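You operate a simulated robot arm through the tools that you are given. There is no shell and no other tool.

You run a simulated robot arm. Do the job below in one go: nothing can be reset, and whatever is moved stays where it is left.

TASK
Put things in order on the top of the green side table. At the end: the purple tab cap stands on top of the low white box; the orange magnet stands where the teal peg stood; the yellow peg stands where the orange magnet stood; the teal peg stands where the purple tab cap stood; whatever was shut is shut again. Leave all else as you found it, and nothing knocked over.

It is judged by the outcome, as a careful person would: the job done as asked, and still so three seconds after it is handed in. It fails if anything else is knocked over, pushed out of place, dropped, spilled or broken. Lids that push on must go on centred and level and be pressed home; caps that screw on are set level and turned clockwise until they are tight.

THE ROBOT
A 7-joint arm with a two-finger parallel gripper, fixed in place. Base frame: the origin is at the foot of the arm, x ahead of it, y to its left, z up; the work surface is at about z = 0. Readings come in mm, rad, newtons and seconds.
With the tool pointing down near the work surface it reaches from about 240 to 620 mm from the base axis. Its first joint turns from -1.152 to 1.152 rad. Payload 2.6 kg.
The tool frame sits at the grasp point between the pads (the TCP): z along the fingers, y along the line on which they close. The tips reach 30 mm beyond it. Largest opening 94 mm; finger width 28, thickness 10; the body of the gripper, 50 by 96 mm, starts 55 mm behind the TCP.
Orientation is that of the tool frame in the base frame, as a unit quaternion [w, x, y, z]. With the fingers straight down and closing along the base's y, the tool's x points along the base's -x, its y along +y and its z along -z.

THE INTERFACE
- The arm moves only by the tool arm_command. Its argument "commands" is a list of rows, each a list of 2 entries, a list of its own where there are three numbers: the shift along the base's x, y, z in mm, then the turn, a rotation vector about the base's x, y, z in degrees. In form: [[[tx, ty, tz], [ax, ay, az]], ...]. A call has 1 to 20 rows; each row shifts and turns the commanded pose from where the row before left it. "grip" is the gripper command, from -1 (fully open) to 1 (shut), values between in proportion, set as the call begins (left out, the last holds). Each row takes 0.2 s and may step no farther than 50 mm and 0.15 rad from the row before; otherwise, or with a gripper value out of range, the whole call is refused. A pose out of reach is approached as far as the arm can. The call stops where the force on the tool passes 40 N (or 10 N more than at its start, if that is more) or the arm is blocked; 0.2 s more then pass. Each finger travels about 72 mm/s and halts on what it meets, pressing with about 24 N; the grip force reading is that of the motor and also rises with nothing between the fingers. The clock runs only during rows and for 0.2 s after the last one: add rows that do not move to give the fingers time. It gives the time, the measured TCP pose, the force on the tool (base axes), the opening and the grip force at its end, in the units of the frame above (readings bear some noise), with the torque about the TCP (base axes, N m) and any sound that the robot's microphone picked up.
- Cameras (640 x 400 px; columns grow to the right, rows downward): "scene" is fixed at [34.7, 432.5, 557.6]; the picture's right is [-0.76, -0.65, 0.00], its down [-0.40, 0.47, -0.79] and it looks along [0.51, -0.60, -0.62] (base axes); focal length 236 px, centre (320, 200). "wrist" rides on the gripper at [76, 14, -102] in the tool frame; the picture's right is [-0.18, 0.98, 0.00], its down [-0.75, -0.14, -0.64] and it looks along [-0.63, -0.12, 0.77] (tool axes); focal length 243 px, centre (320, 200). There is no depth. A picture from a camera that has moved, and an enlarged one, comes with that camera's place and axes in the base frame and with its lens.
- capture(camera): a new picture of that camera. No time passes.
- enlarge(camera, box): a new picture of the part [left, top, right, bottom] of that camera's present view, enlarged. No time passes.
- finish_job(): hands the job in; it is judged then, once.

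Places have to be worked out from the pictures, the camera data and where the tool is seen. Open the gripper and draw the arm clear of the work before you hand the job in, unless the task says otherwise.

The tools are called after "Request:" as name(argument=value, ...) on one line, values as JSON. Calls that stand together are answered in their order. arm_command: Moves the arm, as the interface text tells. Its arguments: {"type":"object","properties":{"commands":{"type":"array"},"grip":{"type":"number"}},"required":["commands"]} The other tools are called the same way: capture (camera) takes a picture; enlarge (camera, box) takes an enlarged picture of a part of a camera's view; finish_job () hands the job in.

At the start:

```text
clock: 0.0
eef_pos: [334.0, -136.8, 310.8]
tcp_rot: [0.001, 0.0, 1.0, 0.001]
force: [-0.6, -0.1, 0.2]
wrist_torque: [-0.04, -0.02, -0.01]
gripper_width: 93.9
grasp_force: 0.1
```

scene: 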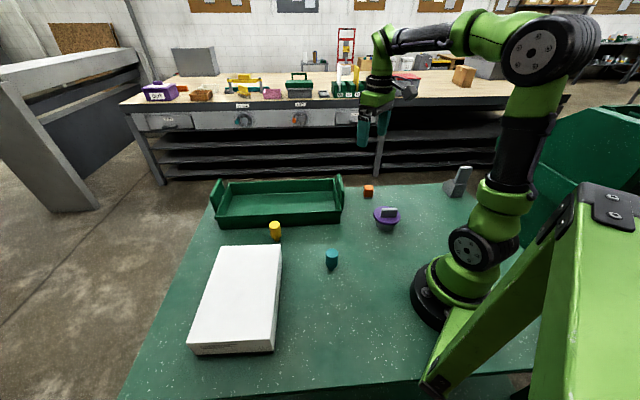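
wrist: 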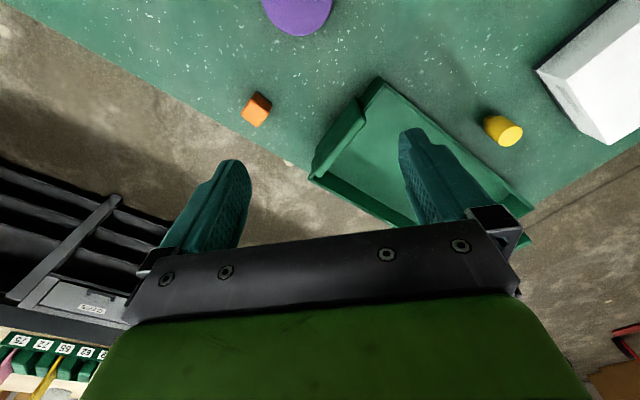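

The scene shows the purple tab cap, orange magnet, teal peg, yellow peg, green tray and white box. I start by enlarging the views to locate each one and see its shape.

Request:
enlarge(camera="scene", box=[180, 150, 500, 350])

Request:
enlarge(camera="scene", box=[310, 160, 470, 280])

Request:
enlarge(camera="wrist", box=[220, 0, 640, 240])

```text
2.00 times, centred on (340, 250) of scene
camera zoom: at [34.7, 432.5, 557.6], right [-0.76, -0.65, 0.0], down [-0.4, 0.47, -0.79], along [0.51, -0.6, -0.62], focal length 473 px, centre (280, 100)
```

zoom: 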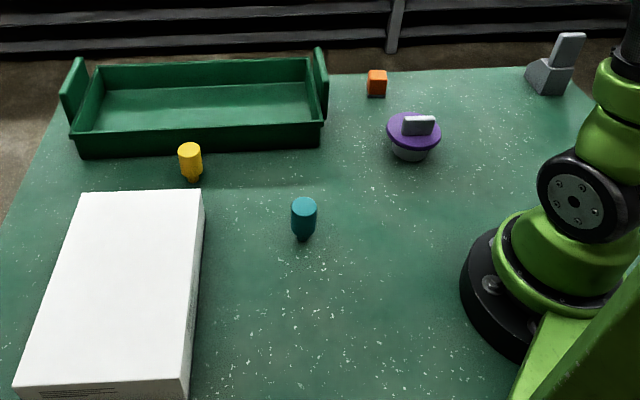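

```text
3.33 times, centred on (390, 220) of scene
camera zoom: at [34.7, 432.5, 557.6], right [-0.76, -0.65, 0.0], down [-0.4, 0.47, -0.79], along [0.51, -0.6, -0.62], focal length 788 px, centre (87, 133)
```

zoom: 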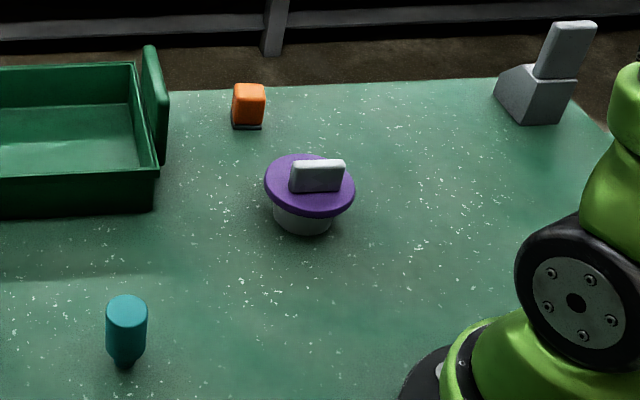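

```text
1.52 times, centred on (430, 120) of wrist
camera zoom: at [258.9, -123.2, 412.0], right [0.18, 0.98, 0.0], down [0.75, -0.14, 0.64], along [0.63, -0.12, -0.77], focal length 370 px, centre (152, 322)
```

zoom: 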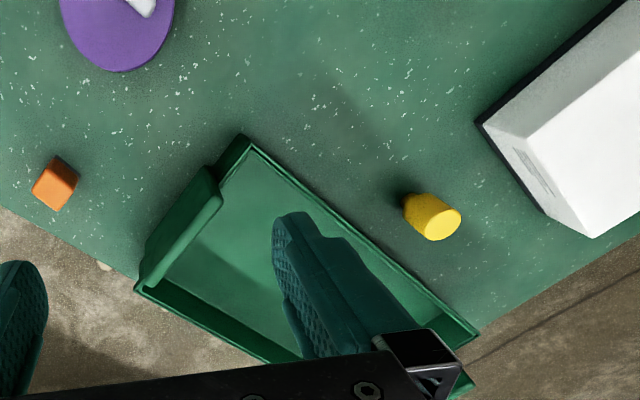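

From the scene picture I judge the teal peg at about (270,109), the yellow peg at (466,138), the orange magnet at (360,-237) and the purple cap at (244,-151). The box top centre is near (388,309). I move over the purple cap for a closer look with the wrist camera.

Request:
arm_command(commands=[[[-28, -5, -20], [0, 0, 0]], [[-28, -5, -20], [0, 0, 0]], [[-28, -4, -20], [0, 0, 0]], [[0, 0, 0], [0, 0, 0]]], grip=-1)

Request:
capture(camera="wrist")

Request:
capture(camera="scene")

```text
clock: 1.0
eef_pos: [249.4, -151.2, 250.0]
tcp_rot: [0.0, -0.001, 1.0, 0.0]
force: [-0.6, 1.0, -0.2]
wrist_torque: [-0.02, -0.01, -0.03]
gripper_width: 93.9
grasp_force: 0.1
```

```text
taken
camera wrist: at [174.2, -136.8, 352.1], right [0.18, 0.98, 0.0], down [0.75, -0.14, 0.64], along [0.63, -0.12, -0.77], focal length 243 px, centre (320, 200)
```

wrist: 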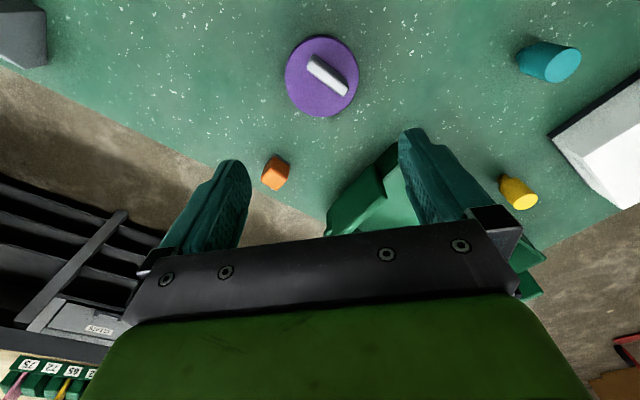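

```text
taken
```

scene: 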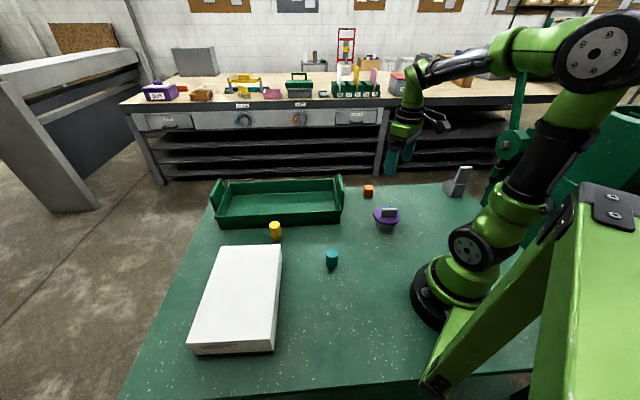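

The wrist camera now shows all four objects; I enlarge the parts I need for exact positions.

Request:
enlarge(camera="wrist", box=[250, 20, 410, 120])

Request:
enlarge(camera="wrist", box=[220, 130, 320, 200])

Request:
enlarge(camera="wrist", box=[480, 20, 640, 120])

Request:
enlarge(camera="wrist", box=[480, 140, 640, 240])

Request:
enlarge(camera="scene", box=[350, 175, 430, 235])

Request:
enlarge(camera="scene", box=[250, 210, 350, 280])

```text
4.00 times, centred on (330, 70) of wrist
camera zoom: at [174.2, -136.8, 352.1], right [0.18, 0.98, 0.0], down [0.75, -0.14, 0.64], along [0.63, -0.12, -0.77], focal length 970 px, centre (280, 720)
```

zoom: 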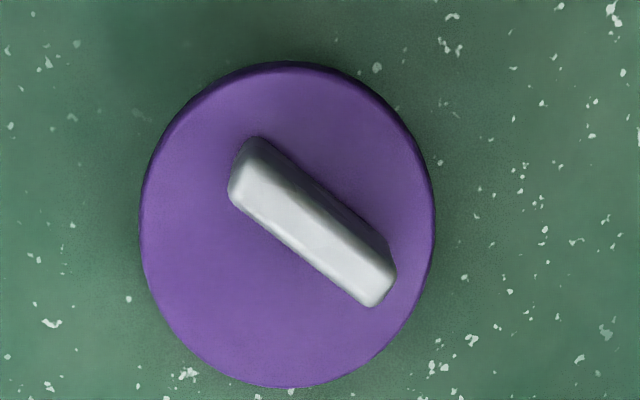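

```text
5.71 times, centred on (270, 165) of wrist
camera zoom: at [174.2, -136.8, 352.1], right [0.18, 0.98, 0.0], down [0.75, -0.14, 0.64], along [0.63, -0.12, -0.77], focal length 1386 px, centre (606, 400)
```

zoom: 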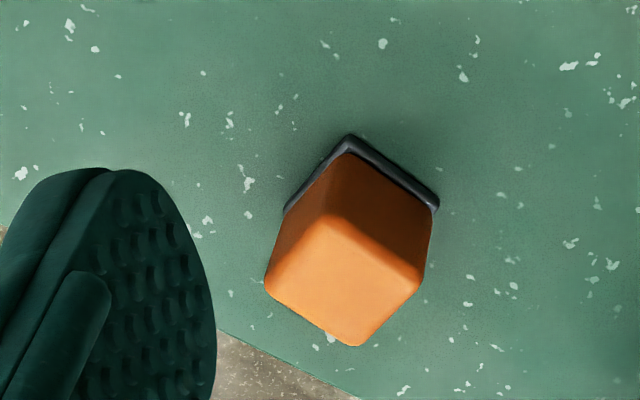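

```text
4.00 times, centred on (560, 70) of wrist
camera zoom: at [174.2, -136.8, 352.1], right [0.18, 0.98, 0.0], down [0.75, -0.14, 0.64], along [0.63, -0.12, -0.77], focal length 970 px, centre (-640, 720)
```

zoom: 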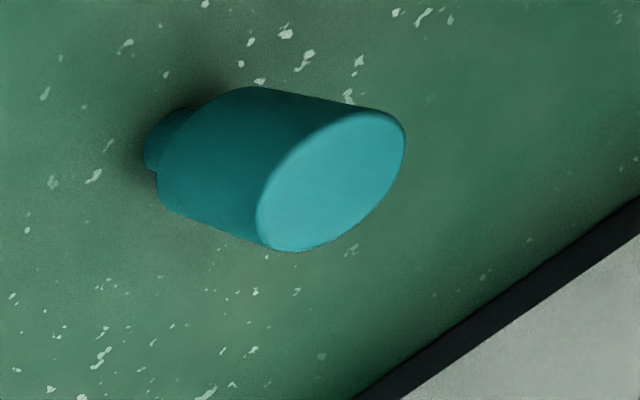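

```text
4.00 times, centred on (560, 190) of wrist
camera zoom: at [174.2, -136.8, 352.1], right [0.18, 0.98, 0.0], down [0.75, -0.14, 0.64], along [0.63, -0.12, -0.77], focal length 970 px, centre (-640, 240)
```

zoom: 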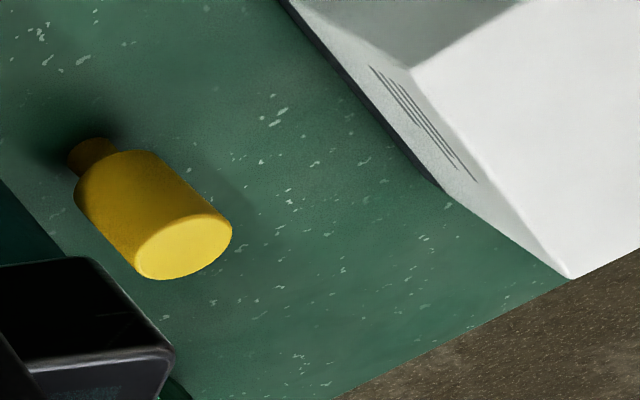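

```text
6.67 times, centred on (390, 205) of scene
camera zoom: at [34.7, 432.5, 557.6], right [-0.76, -0.65, 0.0], down [-0.4, 0.47, -0.79], along [0.51, -0.6, -0.62], focal length 1575 px, centre (-147, 167)
```

zoom: 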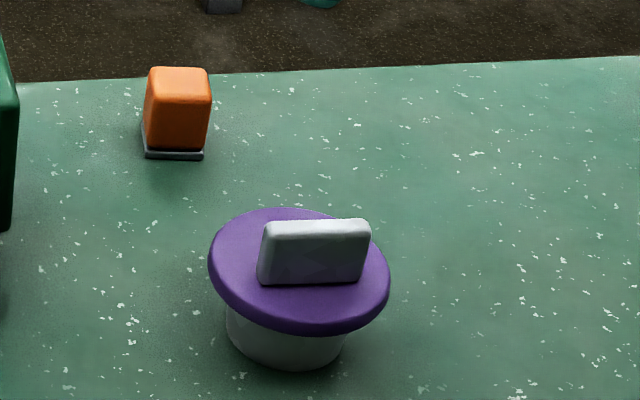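

```text
5.71 times, centred on (300, 245) of scene
camera zoom: at [34.7, 432.5, 557.6], right [-0.76, -0.65, 0.0], down [-0.4, 0.47, -0.79], along [0.51, -0.6, -0.62], focal length 1350 px, centre (434, -57)
```

zoom: 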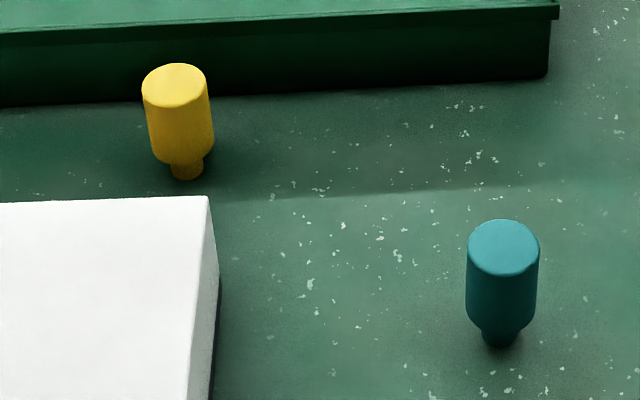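

The purple cap is a disc of about 87 mm with its top at z≈41. Its tab is about 47×10×29 mm and runs at 45°, centred near (242,-141). I turn the tool 45° so the fingers close across the tab, and come lower to check.

Request:
arm_command(commands=[[[-1.2, 1.7, -12], [0, 0, 7.5]], [[-1.2, 1.7, -12], [0, 0, 7.5]], [[-1.2, 1.7, -12], [0, 0, 7.5]], [[-1.2, 1.7, -12], [0, 0, 7.5]], [[-1.2, 1.7, -12], [0, 0, 7.5]], [[-1.2, 1.7, -12], [0, 0, 7.5]], [[0, 0, 0], [0, 0, 0]]], grip=-1)

Request:
capture(camera="wrist")

Request:
enlarge(camera="scene", box=[160, 220, 320, 370])

Request:
enlarge(camera="scene", box=[340, 150, 440, 240])

```text
clock: 2.6
eef_pos: [243.7, -140.7, 178.3]
tcp_rot: [0.0, -0.384, 0.923, 0.0]
force: [-0.6, -0.2, 0.2]
wrist_torque: [-0.01, 0.02, 0.0]
gripper_width: 93.9
grasp_force: 0.1
```

```text
taken
camera wrist: at [180.4, -185.0, 279.9], right [-0.57, 0.82, 0.0], down [0.63, 0.43, 0.64], along [0.53, 0.36, -0.77], focal length 243 px, centre (320, 200)
```

wrist: 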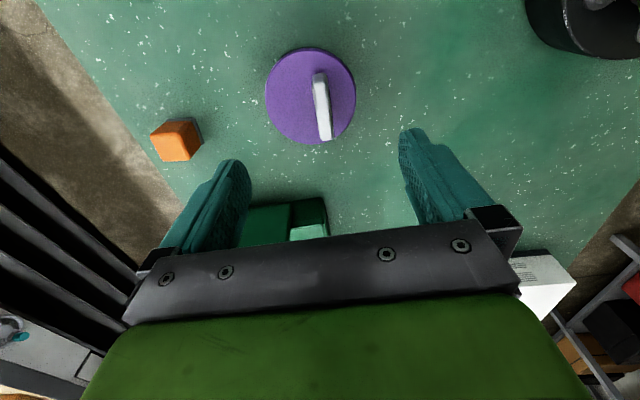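

```text
2.67 times, centred on (240, 295) of scene
camera zoom: at [34.7, 432.5, 557.6], right [-0.76, -0.65, 0.0], down [-0.4, 0.47, -0.79], along [0.51, -0.6, -0.62], focal length 630 px, centre (533, -53)
```

zoom: 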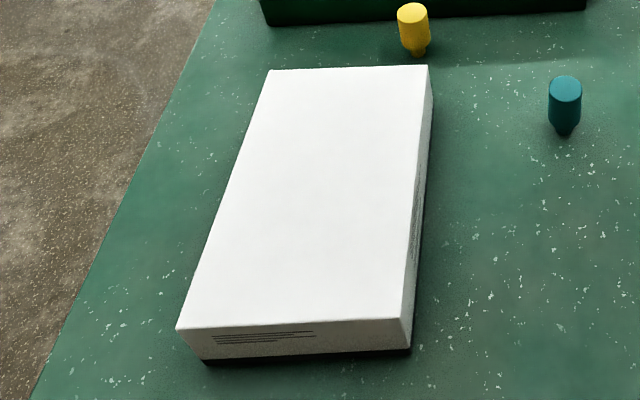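

```text
4.44 times, centred on (390, 195) of scene
camera zoom: at [34.7, 432.5, 557.6], right [-0.76, -0.65, 0.0], down [-0.4, 0.47, -0.79], along [0.51, -0.6, -0.62], focal length 1050 px, centre (9, 222)
```

zoom: 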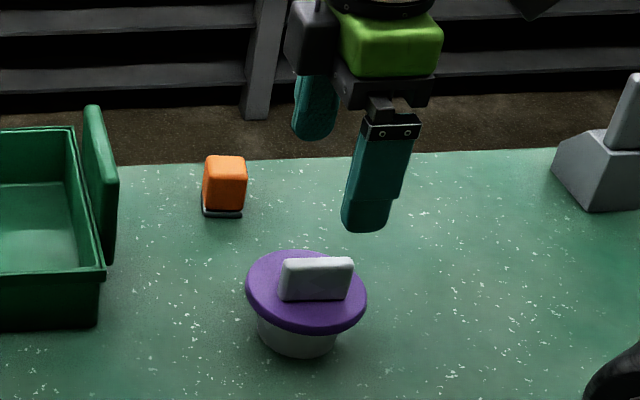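

I zoom in on the tab in the wrist view to measure its centre and line.

Request:
enlarge(camera="wrist", box=[250, 40, 378, 160])

Request:
enlarge(camera="wrist", box=[140, 100, 220, 180])

```text
3.33 times, centred on (314, 100) of wrist
camera zoom: at [180.4, -185.0, 279.9], right [-0.57, 0.82, 0.0], down [0.63, 0.43, 0.64], along [0.53, 0.36, -0.77], focal length 809 px, centre (340, 533)
```

zoom: 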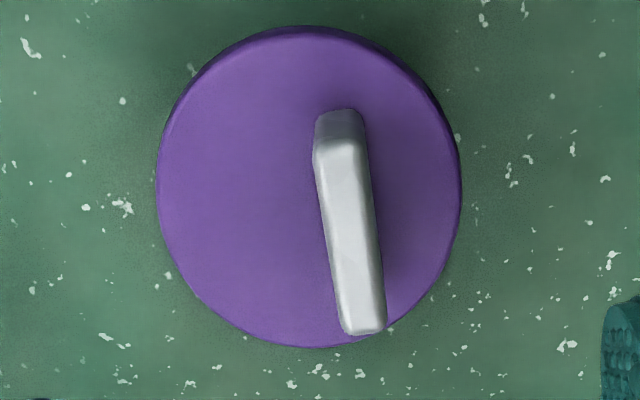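

```text
5.00 times, centred on (180, 140) of wrist
camera zoom: at [180.4, -185.0, 279.9], right [-0.57, 0.82, 0.0], down [0.63, 0.43, 0.64], along [0.53, 0.36, -0.77], focal length 1213 px, centre (1020, 500)
```

zoom: 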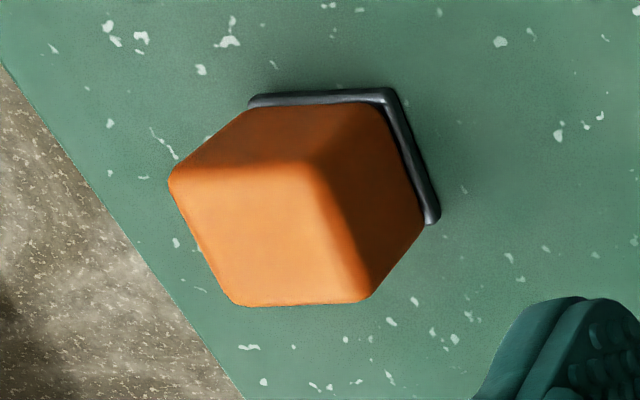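

The tab centre looks to be about 3 mm along the closing line from the tool axis, and its line is near 43°. I correct for both, close partly to about 38 mm and descend to z≈90 to look again.

Request:
arm_command(commands=[[[-1.0, 1.0, -20], [0, 0, -1.0]], [[-1.0, 1.0, -20], [0, 0, -0.9]], [[0, 0, -20], [0, 0, 0]], [[0, 0, -20], [0, 0, 0]], [[0, 0, -8], [0, 0, 0]], [[0, 0, 0], [0, 0, 0]]], grip=0.2)

Request:
capture(camera="wrist")

Request:
enlarge(camera="scene", box=[350, 150, 430, 240])

```text
clock: 4.0
eef_pos: [240.9, -138.6, 90.3]
tcp_rot: [0.001, -0.367, 0.93, 0.0]
force: [0.4, 0.2, 0.6]
wrist_torque: [0.04, 0.0, 0.03]
gripper_width: 37.9
grasp_force: 0.1
```

```text
taken
camera wrist: at [175.9, -180.7, 191.8], right [-0.54, 0.84, 0.0], down [0.65, 0.41, 0.64], along [0.54, 0.35, -0.77], focal length 243 px, centre (320, 200)
```

wrist: 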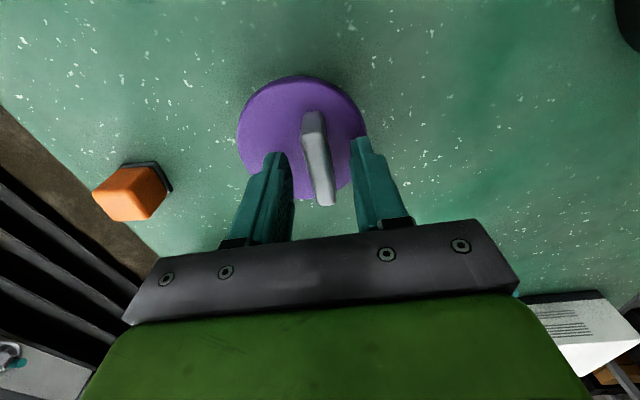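

```text
4.44 times, centred on (390, 195) of scene
camera zoom: at [34.7, 432.5, 557.6], right [-0.76, -0.65, 0.0], down [-0.4, 0.47, -0.79], along [0.51, -0.6, -0.62], focal length 1050 px, centre (9, 222)
```

zoom: 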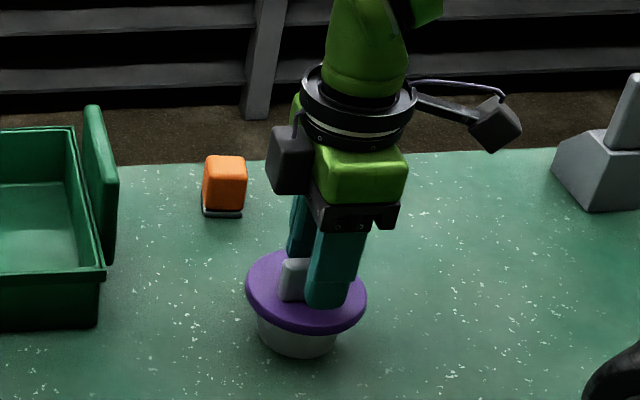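

The tab sits between the fingers and the tool is centred on it. The tips are at z≈60, so I lower 14 mm in small steps, watching the force.

Request:
arm_command(commands=[[[0, 0, -4], [0, 0, 0]], [[0, 0, -4], [0, 0, 0]], [[0, 0, -3], [0, 0, 0]], [[0, 0, -3], [0, 0, 0]], [[0, 0, 0], [0, 0, 0]]], grip=0.2)

Request:
enlarge(camera="wrist", box=[220, 60, 420, 260])

Request:
enlarge(camera="scene", box=[360, 180, 420, 240])

```text
clock: 5.2
eef_pos: [240.6, -140.4, 76.4]
tcp_rot: [0.0, -0.366, 0.93, 0.0]
force: [-9.3, 5.0, 35.0]
wrist_torque: [0.11, 0.36, -0.1]
gripper_width: 37.5
grasp_force: 0.0
```

```text
2.00 times, centred on (320, 160) of wrist
camera zoom: at [176.6, -181.3, 178.5], right [-0.54, 0.84, 0.0], down [0.65, 0.41, 0.64], along [0.54, 0.34, -0.77], focal length 485 px, centre (320, 280)
```

zoom: 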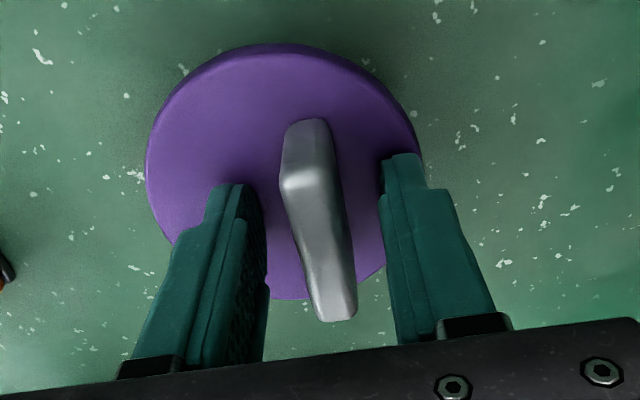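

```text
6.67 times, centred on (390, 210) of scene
camera zoom: at [34.6, 432.6, 557.5], right [-0.76, -0.65, 0.0], down [-0.4, 0.47, -0.79], along [0.51, -0.6, -0.62], focal length 1575 px, centre (-147, 133)
```

zoom: 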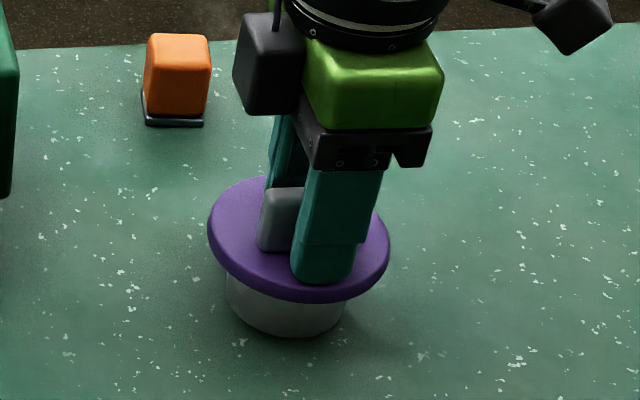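

Contact with the disc came at TCP z≈76, so its top is at z≈46, and it has not shifted. I raise 3 mm and close on the tab.

Request:
arm_command(commands=[[[0, 0, 3.5], [0, 0, 0]], [[0, 0, 0], [0, 0, 0]]], grip=0.2)

Request:
arm_command(commands=[[[0, 0, 0], [0, 0, 0]], [[0, 0, 0], [0, 0, 0]], [[0, 0, 0], [0, 0, 0]], [[0, 0, 0], [0, 0, 0]]], grip=1)

Request:
enlarge(camera="wrist", box=[220, 60, 420, 260])

Request:
enlarge(camera="scene", box=[360, 180, 420, 240])

```text
clock: 5.8
eef_pos: [239.5, -140.3, 79.2]
tcp_rot: [0.0, -0.369, 0.93, 0.0]
force: [-0.5, 0.2, 0.0]
wrist_torque: [0.03, -0.05, -0.02]
gripper_width: 37.5
grasp_force: 0.1
```

```text
clock: 6.8
eef_pos: [241.3, -139.9, 79.0]
tcp_rot: [0.0, -0.367, 0.93, 0.0]
force: [0.3, 0.2, -0.7]
wrist_torque: [0.02, 0.03, 0.01]
gripper_width: 17.2
grasp_force: 23.8
```

```text
2.00 times, centred on (320, 160) of wrist
camera zoom: at [176.7, -181.2, 181.6], right [-0.54, 0.84, 0.0], down [0.65, 0.41, 0.64], along [0.54, 0.35, -0.77], focal length 485 px, centre (320, 280)
```

zoom: 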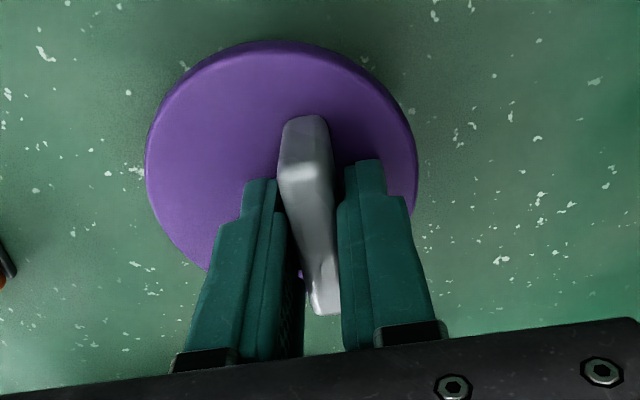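

```text
6.67 times, centred on (390, 210) of scene
camera zoom: at [34.7, 432.5, 557.6], right [-0.76, -0.65, 0.0], down [-0.4, 0.47, -0.79], along [0.51, -0.6, -0.62], focal length 1575 px, centre (-147, 133)
```

zoom: 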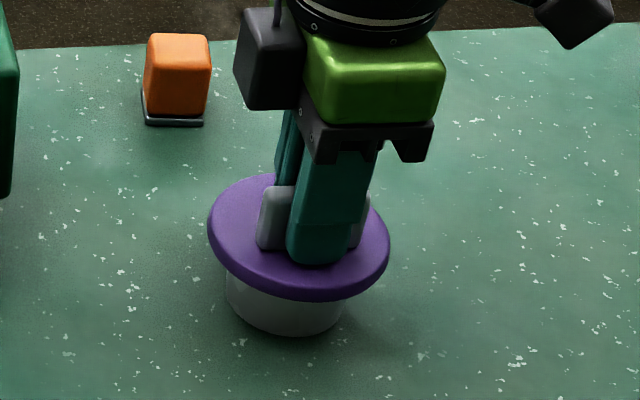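

The grip reads 17 mm and 24 N, so the tab is held. I lift straight up a little and check that the cap hangs level.

Request:
arm_command(commands=[[[0, 0, 5], [0, 0, 0]], [[0, 0, 10], [0, 0, 0]], [[0, 0, 15], [0, 0, 0]], [[0, 0, 0], [0, 0, 0]]], grip=1)

Request:
enlarge(camera="scene", box=[350, 160, 430, 240])

Request:
enlarge(camera="wrist", box=[220, 60, 420, 260])

```text
clock: 7.8
eef_pos: [241.4, -138.3, 109.8]
tcp_rot: [-0.001, -0.368, 0.93, 0.0]
force: [0.6, -0.1, -0.6]
wrist_torque: [0.01, 0.0, -0.03]
gripper_width: 17.0
grasp_force: 24.3
```

```text
5.00 times, centred on (390, 200) of scene
camera zoom: at [34.7, 432.5, 557.6], right [-0.76, -0.65, 0.0], down [-0.4, 0.47, -0.79], along [0.51, -0.6, -0.62], focal length 1182 px, centre (-30, 200)
```

zoom: 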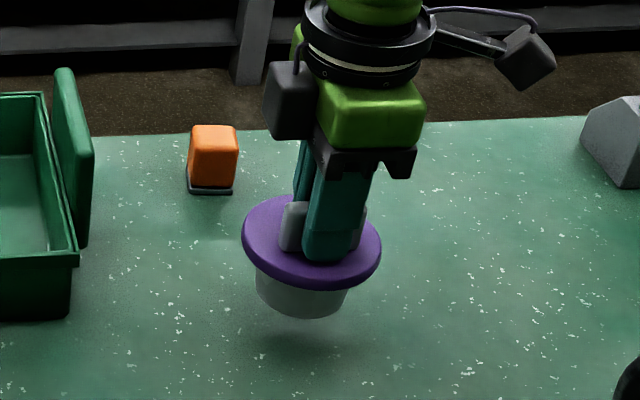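

```text
2.00 times, centred on (320, 160) of wrist
camera zoom: at [177.2, -181.2, 211.8], right [-0.54, 0.84, 0.0], down [0.65, 0.41, 0.64], along [0.54, 0.35, -0.77], focal length 485 px, centre (320, 280)
```

zoom: 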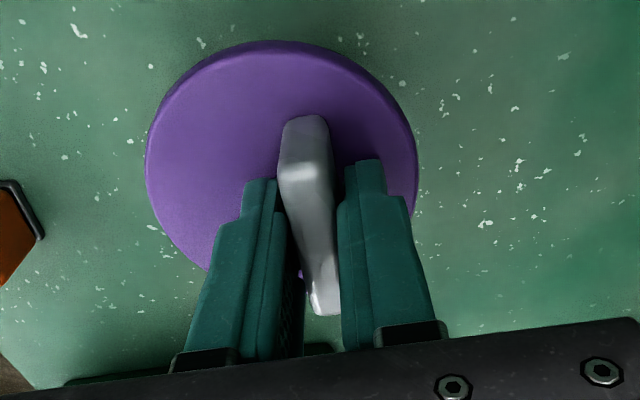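

The cap came up clean and level, with nothing left underneath. The box top is at z≈60 with its centre near (380,316), so I carry the cap there at a safe height.

Request:
arm_command(commands=[[[0, 0, 35], [0, 0, 0]], [[0, 0, 40], [0, 0, 0]], [[0, 10, 40], [0, 0, 0]], [[8, 30, 0], [0, 0, 0]], [[10, 39, 0], [0, 0, 0]], [[10, 39, 0], [0, 0, 0]], [[10, 39, 0], [0, 0, 0]], [[10, 39, 0], [0, 0, 0]], [[10, 39, 0], [0, 0, 0]], [[10, 39, 0], [0, 0, 0]], [[10, 39, 0], [0, 0, 0]], [[10, 39, 0], [0, 0, 0]], [[10, 39, 0], [0, 0, 0]], [[10, 39, 0], [0, 0, 0]], [[10, 30, 0], [0, 0, 0]], [[5, 8, 0], [0, 0, 0]], [[0, 0, 0], [0, 0, 0]]], grip=1)

Request:
capture(camera="wrist")

Request:
capture(camera="scene")

```text
clock: 11.4
eef_pos: [362.8, 331.1, 224.9]
tcp_rot: [0.001, -0.368, 0.93, 0.0]
force: [0.6, -0.5, -1.0]
wrist_torque: [0.02, 0.01, -0.01]
gripper_width: 16.6
grasp_force: 24.2
```

```text
taken
camera wrist: at [299.0, 288.6, 326.9], right [-0.54, 0.84, 0.0], down [0.65, 0.41, 0.64], along [0.54, 0.34, -0.77], focal length 243 px, centre (320, 200)
```

wrist: 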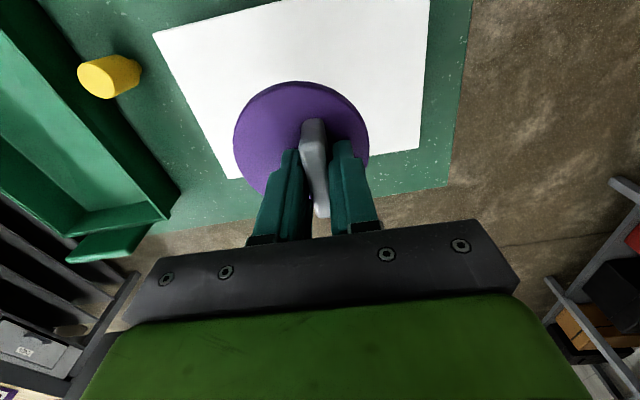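

```text
taken
```

scene: 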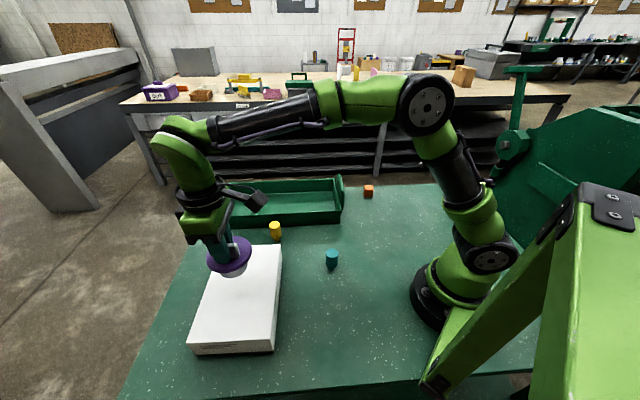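

The wrist view confirms the box corners, and the cap hangs over the middle of the box top. I lower to just above it.

Request:
arm_command(commands=[[[2, 0, -25], [0, 0, 0]], [[2, 0, -25], [0, 0, 0]], [[0, 0, -20], [0, 0, 0]], [[0, 0, -8], [0, 0, 0]], [[0, 0, 0], [0, 0, 0]]], grip=1)

Request:
enlarge(camera="scene", box=[180, 190, 300, 360])

```text
clock: 12.6
eef_pos: [368.8, 330.3, 149.4]
tcp_rot: [0.002, -0.369, 0.929, 0.001]
force: [-4.6, -2.0, 20.4]
wrist_torque: [-0.07, 0.09, -0.07]
gripper_width: 16.8
grasp_force: 23.6
```

```text
2.35 times, centred on (240, 275) of scene
camera zoom: at [34.6, 432.4, 557.7], right [-0.76, -0.65, 0.0], down [-0.4, 0.47, -0.79], along [0.51, -0.6, -0.62], focal length 556 px, centre (508, 24)
```

zoom: 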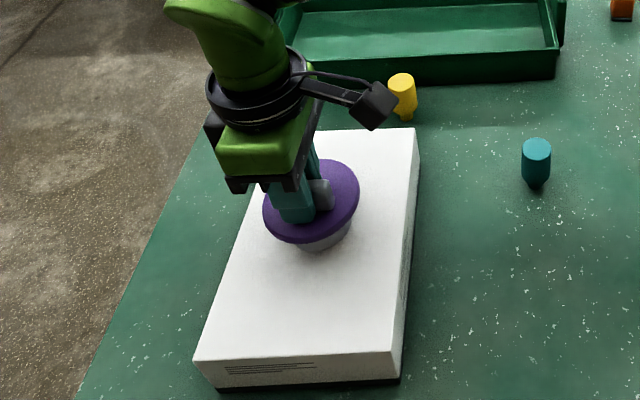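

The plug already rests on the box, with 20 N upward at TCP z≈149. I ease up a little to relieve the force before releasing.

Request:
arm_command(commands=[[[0, 0, 1.5], [0, 0, 0]], [[0, 0, 0], [0, 0, 0]]], grip=1)

```text
clock: 13.2
eef_pos: [369.3, 329.4, 149.2]
tcp_rot: [0.002, -0.369, 0.93, 0.0]
force: [0.7, 5.6, 13.7]
wrist_torque: [0.38, -0.36, 0.09]
gripper_width: 17.1
grasp_force: 23.8
```

Some load remains, so I raise a touch more.

Request:
arm_command(commands=[[[0, 0, 1.2], [0, 0, 0]], [[0, 0, 0], [0, 0, 0]]], grip=1)

Request:
enlarge(camera="scene", box=[220, 220, 290, 280])

```text
clock: 13.8
eef_pos: [368.6, 328.7, 149.1]
tcp_rot: [-0.001, -0.367, 0.93, -0.001]
force: [1.6, 2.7, 8.3]
wrist_torque: [0.25, -0.36, 0.04]
gripper_width: 16.9
grasp_force: 24.8
```

```text
6.67 times, centred on (255, 250) of scene
camera zoom: at [34.7, 432.5, 557.6], right [-0.76, -0.65, 0.0], down [-0.4, 0.47, -0.79], along [0.51, -0.6, -0.62], focal length 1575 px, centre (753, -133)
```

zoom: 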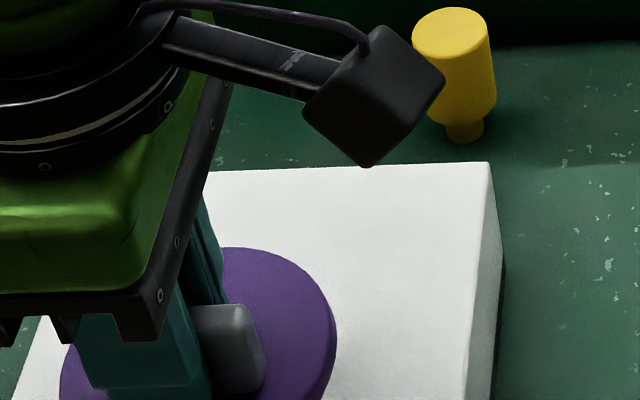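

Force falls steadily, now to 8 N. I raise another 1.3 mm and then open the fingers part way.

Request:
arm_command(commands=[[[0, 0, 1.3], [0, 0, 0]], [[0, 0, 0], [0, 0, 0]]], grip=1)

Request:
arm_command(commands=[[[0, 0, 0], [0, 0, 0]], [[0, 0, 0], [0, 0, 0]], [[0, 0, 0], [0, 0, 0]]], grip=0.1)

Request:
capture(camera="wrist")

```text
clock: 14.4
eef_pos: [368.0, 328.4, 150.5]
tcp_rot: [-0.002, -0.367, 0.93, 0.0]
force: [-0.1, -0.6, 0.1]
wrist_torque: [0.01, 0.0, 0.02]
gripper_width: 16.9
grasp_force: 23.7
```

```text
clock: 15.2
eef_pos: [368.1, 329.2, 150.1]
tcp_rot: [0.0, -0.367, 0.93, 0.0]
force: [0.2, -0.6, -0.5]
wrist_torque: [0.02, -0.04, 0.01]
gripper_width: 42.1
grasp_force: 0.0
```

```text
taken
camera wrist: at [303.6, 287.2, 252.7], right [-0.54, 0.84, 0.0], down [0.65, 0.41, 0.64], along [0.54, 0.35, -0.77], focal length 243 px, centre (320, 200)
```

wrist: 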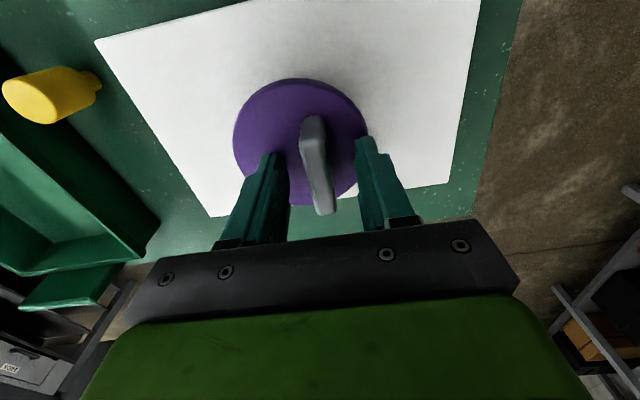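

The cap is released and stands on the box. I rise straight up, then go over to the teal peg while turning the tool back to 0°.

Request:
arm_command(commands=[[[0, 0, 20], [0, 0, 0]], [[0, 0, 40], [0, 0, 0]], [[0, 0, 40], [0, 0, 0]], [[-16.3, -36.7, 0], [0, 0, -7.2]], [[-16.3, -36.7, 0], [0, 0, -7.2]], [[-16.3, -36.7, 0], [0, 0, -7.2]], [[-16.3, -36.7, -20], [0, 0, -7.2]], [[-16.3, -36.7, -20], [0, 0, -7.2]], [[-16.3, -36.7, -20], [0, 0, -7.2]], [[0, 0, 0], [0, 0, 0]]], grip=-0.2)

Request:
capture(camera="wrist")

Request:
capture(camera="scene")

```text
clock: 17.4
eef_pos: [269.0, 110.0, 188.1]
tcp_rot: [0.0, 0.001, 1.0, -0.001]
force: [0.2, -0.2, 0.8]
wrist_torque: [0.03, 0.0, -0.03]
gripper_width: 56.4
grasp_force: 0.0
```

```text
taken
camera wrist: at [194.6, 124.0, 291.5], right [0.19, 0.98, 0.0], down [0.75, -0.14, 0.64], along [0.63, -0.12, -0.77], focal length 243 px, centre (320, 200)
```

wrist: 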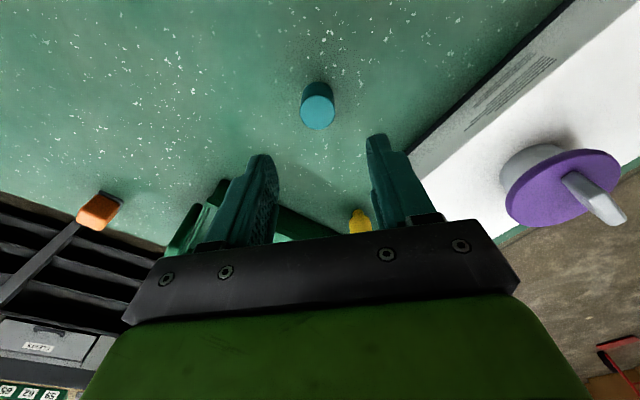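

```text
taken
```

scene: 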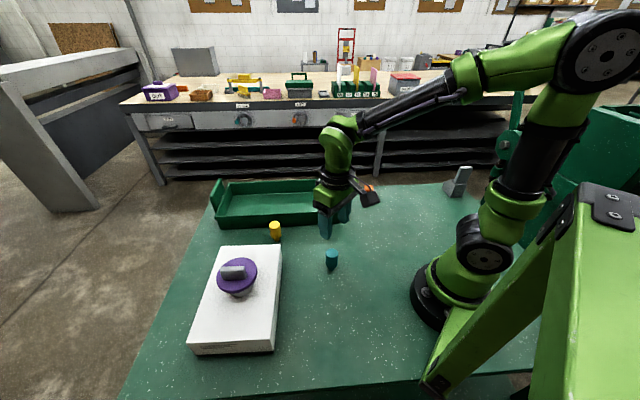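

The cap stands well on the box. I measure the teal peg from here.

Request:
enlarge(camera="wrist", box=[280, 65, 360, 145])

Request:
enlarge(camera="scene", box=[305, 235, 357, 280])

Request:
enlarge(camera="scene", box=[180, 230, 300, 360])

```text
5.00 times, centred on (320, 105) of wrist
camera zoom: at [194.6, 124.0, 291.5], right [0.19, 0.98, 0.0], down [0.75, -0.14, 0.64], along [0.63, -0.12, -0.77], focal length 1213 px, centre (320, 675)
```

zoom: 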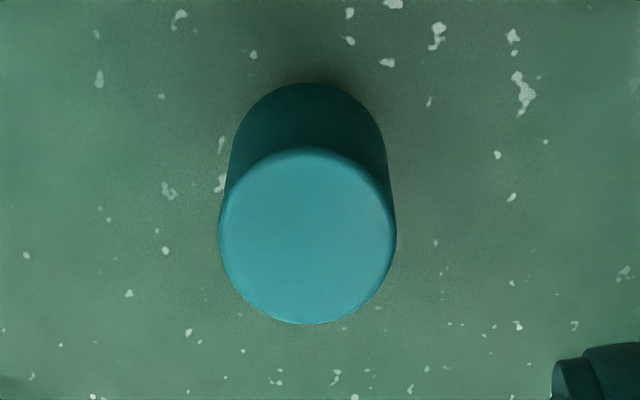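

```text
8.89 times, centred on (331, 258) of scene
camera zoom: at [34.7, 432.5, 557.6], right [-0.76, -0.65, 0.0], down [-0.4, 0.47, -0.79], along [0.51, -0.6, -0.62], focal length 2100 px, centre (222, -311)
```

zoom: 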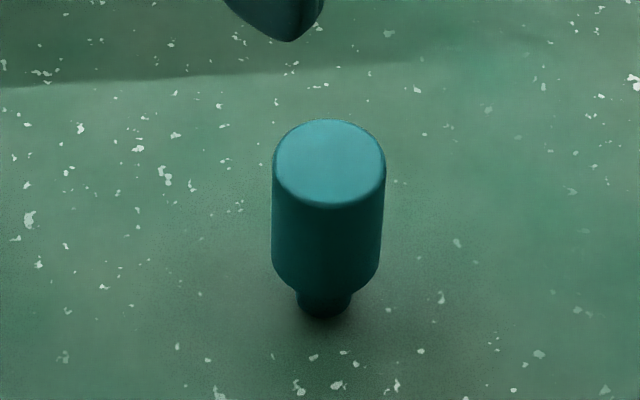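

```text
3.08 times, centred on (240, 295) of scene
camera zoom: at [34.7, 432.5, 557.6], right [-0.76, -0.65, 0.0], down [-0.4, 0.47, -0.79], along [0.51, -0.6, -0.62], focal length 727 px, centre (566, -92)
```

zoom: 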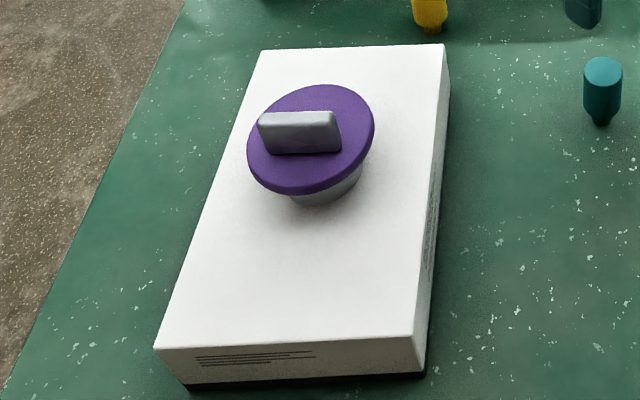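

The teal peg is about 33 mm in diameter and 65 mm tall on a 17 mm foot, and it stands at about (275,108). I centre over it and come down to just above its top with the fingers at about 60 mm.

Request:
arm_command(commands=[[[3, -1.2, -30], [0, 0, 0]], [[3, -1, -30], [0, 0, 0]], [[0, 0, -15], [0, 0, 0]], [[0, 0, 0], [0, 0, 0]]], grip=-0.3)

Request:
enlarge(camera="wrist", box=[220, 60, 420, 260])

Request:
enlarge(camera="scene", box=[295, 205, 367, 280])

```text
clock: 18.4
eef_pos: [275.5, 107.4, 114.1]
tcp_rot: [0.0, 0.001, 1.0, 0.0]
force: [0.0, -1.0, 0.0]
wrist_torque: [0.0, 0.0, 0.02]
gripper_width: 61.0
grasp_force: 0.2
```

```text
2.00 times, centred on (320, 160) of wrist
camera zoom: at [200.8, 122.7, 216.7], right [0.19, 0.98, 0.0], down [0.75, -0.14, 0.64], along [0.63, -0.12, -0.77], focal length 485 px, centre (320, 280)
```

zoom: 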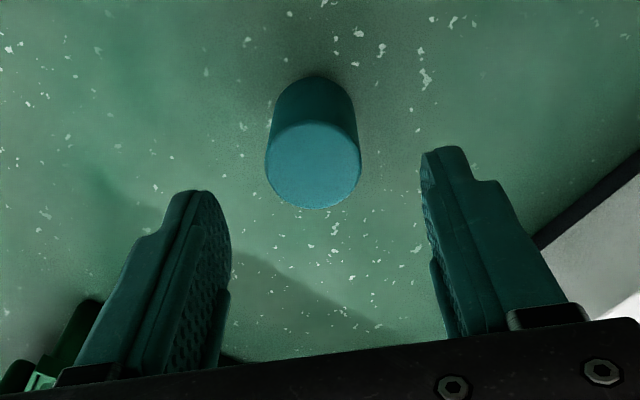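

```text
5.33 times, centred on (331, 242) of scene
camera zoom: at [34.7, 432.5, 557.6], right [-0.76, -0.65, 0.0], down [-0.4, 0.47, -0.79], along [0.51, -0.6, -0.62], focal length 1260 px, centre (261, -27)
```

zoom: 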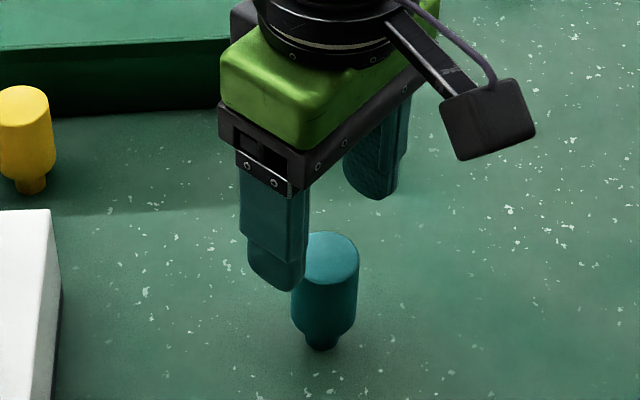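

The peg is within about 1 mm of the tool axis. I lower around it to TCP z≈43.

Request:
arm_command(commands=[[[0, -0.3, -25], [0, 0, 0]], [[0, 0, -25], [0, 0, 0]], [[0, 0, -15], [0, 0, 0]], [[0, 0, -6], [0, 0, 0]], [[0, 0, 0], [0, 0, 0]]], grip=-0.3)

Request:
enlarge(camera="wrist", box=[220, 60, 420, 260])

Request:
enlarge(camera="scene", box=[295, 205, 367, 280])

```text
clock: 19.6
eef_pos: [275.9, 106.0, 43.1]
tcp_rot: [0.001, 0.001, 1.0, 0.0]
force: [-0.4, 0.1, 0.0]
wrist_torque: [0.02, 0.0, 0.04]
gripper_width: 60.9
grasp_force: 0.1
```

```text
2.00 times, centred on (320, 160) of wrist
camera zoom: at [200.7, 120.7, 145.7], right [0.19, 0.98, 0.0], down [0.75, -0.14, 0.64], along [0.63, -0.12, -0.77], focal length 485 px, centre (320, 280)
```

zoom: 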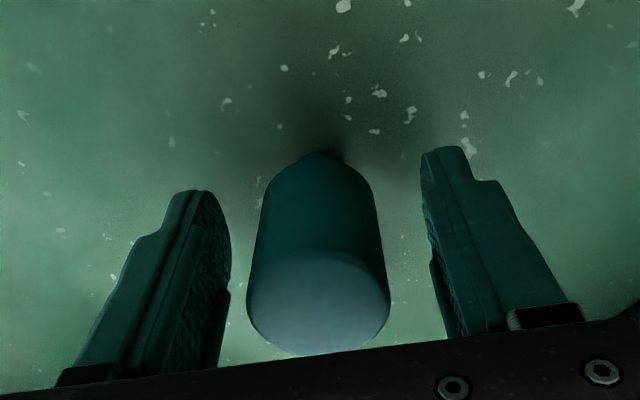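

```text
5.33 times, centred on (331, 242) of scene
camera zoom: at [34.7, 432.5, 557.6], right [-0.76, -0.65, 0.0], down [-0.4, 0.47, -0.79], along [0.51, -0.6, -0.62], focal length 1260 px, centre (261, -27)
```

zoom: 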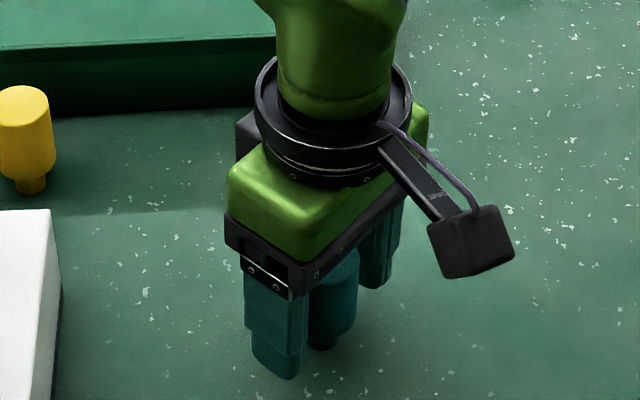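

The peg is centred between the pads, so I close the gripper.

Request:
arm_command(commands=[[[0, 0, 0], [0, 0, 0]], [[0, 0, 0], [0, 0, 0]], [[0, 0, 0], [0, 0, 0]], [[0, 0, 0], [0, 0, 0]]], grip=1)

Request:
enlarge(camera="wrist", box=[220, 60, 420, 260])

```text
clock: 20.6
eef_pos: [276.0, 106.5, 44.9]
tcp_rot: [0.0, 0.0, 1.0, 0.0]
force: [-0.7, -0.1, 0.8]
wrist_torque: [0.02, 0.05, 0.0]
gripper_width: 32.8
grasp_force: 24.2
```

```text
2.00 times, centred on (320, 160) of wrist
camera zoom: at [200.7, 120.7, 145.9], right [0.19, 0.98, 0.0], down [0.75, -0.14, 0.64], along [0.63, -0.12, -0.77], focal length 485 px, centre (320, 280)
```

zoom: 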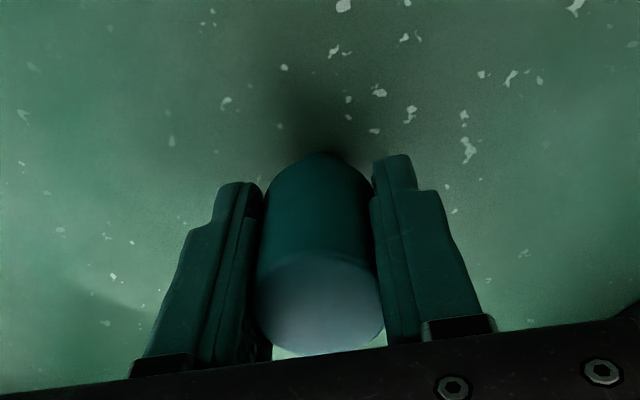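

The peg is gripped at 32.8 mm. I lift and carry it to the spot where the purple cap stood, about (246,-149).

Request:
arm_command(commands=[[[0, 0, 15], [0, 0, 0]], [[0, 0, 35], [0, 0, 0]], [[0, 0, 45], [0, 0, 0]], [[-4, -36, 0], [0, 0, 0]], [[-4, -36, 0], [0, 0, 0]], [[-4, -36, 0], [0, 0, 0]], [[-4, -37, 0], [0, 0, 0]], [[-4, -37, 0], [0, 0, 0]], [[-4, -37, 0], [0, 0, 0]], [[-5, -36.9, 0], [0, 0, 0]], [[0, 0, 0], [0, 0, 0]]], grip=1)

Request:
capture(camera="wrist")

Request:
enlarge(camera="scene", box=[340, 130, 440, 240])

```text
clock: 23.0
eef_pos: [247.5, -151.1, 138.7]
tcp_rot: [0.001, -0.001, 1.0, 0.0]
force: [0.1, 0.0, 0.1]
wrist_torque: [-0.04, -0.01, -0.01]
gripper_width: 32.8
grasp_force: 24.0
```

```text
taken
camera wrist: at [172.6, -137.4, 241.6], right [0.18, 0.98, 0.0], down [0.75, -0.14, 0.64], along [0.63, -0.12, -0.77], focal length 243 px, centre (320, 200)
```

wrist: 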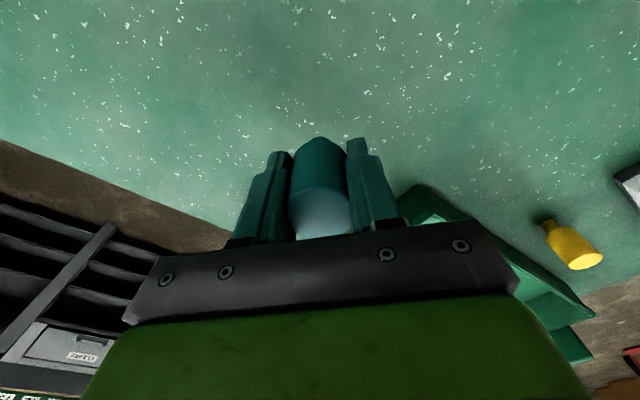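

```text
3.64 times, centred on (390, 185) of scene
camera zoom: at [34.7, 432.5, 557.6], right [-0.76, -0.65, 0.0], down [-0.4, 0.47, -0.79], along [0.51, -0.6, -0.62], focal length 859 px, centre (66, 254)
```

zoom: 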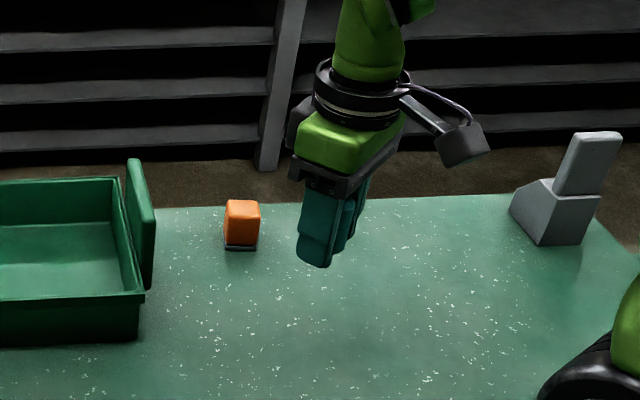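

Tool is above the target. The plug base in the first scene view also gave about (248,-148.5), so I nudge by 1 mm and lower to just above the table.

Request:
arm_command(commands=[[[0.8, 0.4, -30], [0, 0, 0]], [[0, 0, -30], [0, 0, 0]], [[0, 0, -20], [0, 0, 0]], [[0, 0, -10], [0, 0, 0]], [[0, 0, -3], [0, 0, 0]], [[0, 0, 0], [0, 0, 0]]], grip=1)

Request:
enlarge(camera="scene", box=[350, 175, 430, 235])

```text
clock: 24.4
eef_pos: [247.1, -149.6, 47.8]
tcp_rot: [0.0, 0.0, 1.0, 0.0]
force: [1.0, -0.3, -0.5]
wrist_torque: [0.02, 0.0, -0.01]
gripper_width: 32.5
grasp_force: 24.3
```

```text
6.67 times, centred on (390, 205) of scene
camera zoom: at [34.7, 432.5, 557.6], right [-0.76, -0.65, 0.0], down [-0.4, 0.47, -0.79], along [0.51, -0.6, -0.62], focal length 1575 px, centre (-147, 167)
```

zoom: 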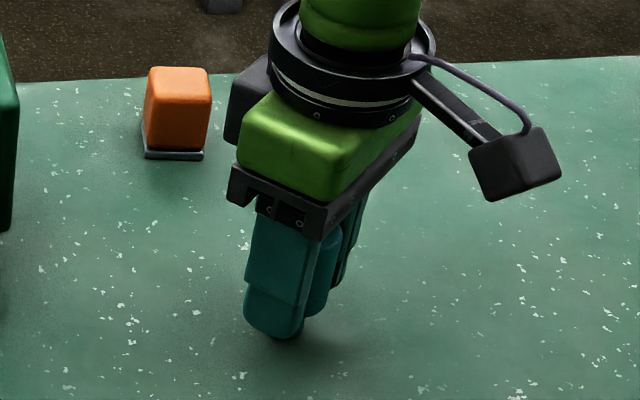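

The foot hovers about 2 mm above the table at the right spot. I lower by small steps until light contact.

Request:
arm_command(commands=[[[0, 0, -1], [0, 0, 0]], [[0, 0, -0.7], [0, 0, 0]], [[0, 0, 0], [0, 0, 0]]], grip=1)

```text
clock: 25.2
eef_pos: [246.9, -150.3, 45.1]
tcp_rot: [0.0, 0.001, 1.0, 0.0]
force: [0.4, 0.0, -1.1]
wrist_torque: [0.0, -0.02, 0.0]
gripper_width: 32.8
grasp_force: 24.0
```

No contact yet, so I go a bit further.

Request:
arm_command(commands=[[[0, 0, -0.7], [0, 0, 0]], [[0, 0, 0], [0, 0, 0]]], grip=1)

```text
clock: 25.8
eef_pos: [247.6, -150.4, 45.1]
tcp_rot: [0.0, 0.002, 1.0, -0.001]
force: [-0.5, -0.4, -0.5]
wrist_torque: [-0.03, 0.02, 0.0]
gripper_width: 33.0
grasp_force: 23.6
```

Request:
arm_command(commands=[[[0, 0, -0.7], [0, 0, 0]], [[0, 0, 0], [0, 0, 0]]], grip=1)

```text
clock: 26.4
eef_pos: [248.5, -150.3, 43.7]
tcp_rot: [0.0, 0.001, 1.0, -0.001]
force: [-0.8, -0.4, -0.7]
wrist_torque: [0.04, -0.01, -0.01]
gripper_width: 33.0
grasp_force: 23.7
```

Still only noise in the force at commanded z≈44.2. I lower another 0.8 mm.

Request:
arm_command(commands=[[[0, 0, -0.8], [0, 0, 0]], [[0, 0, 0], [0, 0, 0]]], grip=1)

Request:
enlarge(camera="scene", box=[365, 205, 405, 235])

```text
clock: 27.0
eef_pos: [249.3, -149.3, 44.2]
tcp_rot: [0.0, 0.0, 1.0, -0.001]
force: [-7.0, 1.4, 20.6]
wrist_torque: [0.11, 0.31, 0.0]
gripper_width: 32.7
grasp_force: 23.4
```

```text
13.33 times, centred on (385, 220) of scene
camera zoom: at [34.6, 432.5, 557.6], right [-0.76, -0.65, 0.0], down [-0.4, 0.47, -0.79], along [0.51, -0.6, -0.62], focal length 3151 px, centre (-547, -67)
```

zoom: 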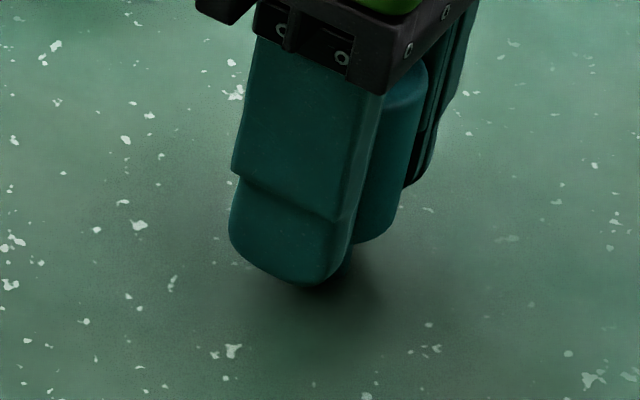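

Contact has come at 20 N. I ease up 1 mm before releasing.

Request:
arm_command(commands=[[[0, 0, 1.0], [0, 0, 0]], [[0, 0, 0], [0, 0, 0]]], grip=1)

```text
clock: 27.6
eef_pos: [249.0, -149.0, 44.0]
tcp_rot: [0.0, 0.0, 1.0, 0.0]
force: [-0.1, 0.1, -0.1]
wrist_torque: [0.01, 0.0, -0.02]
gripper_width: 32.9
grasp_force: 23.3
```

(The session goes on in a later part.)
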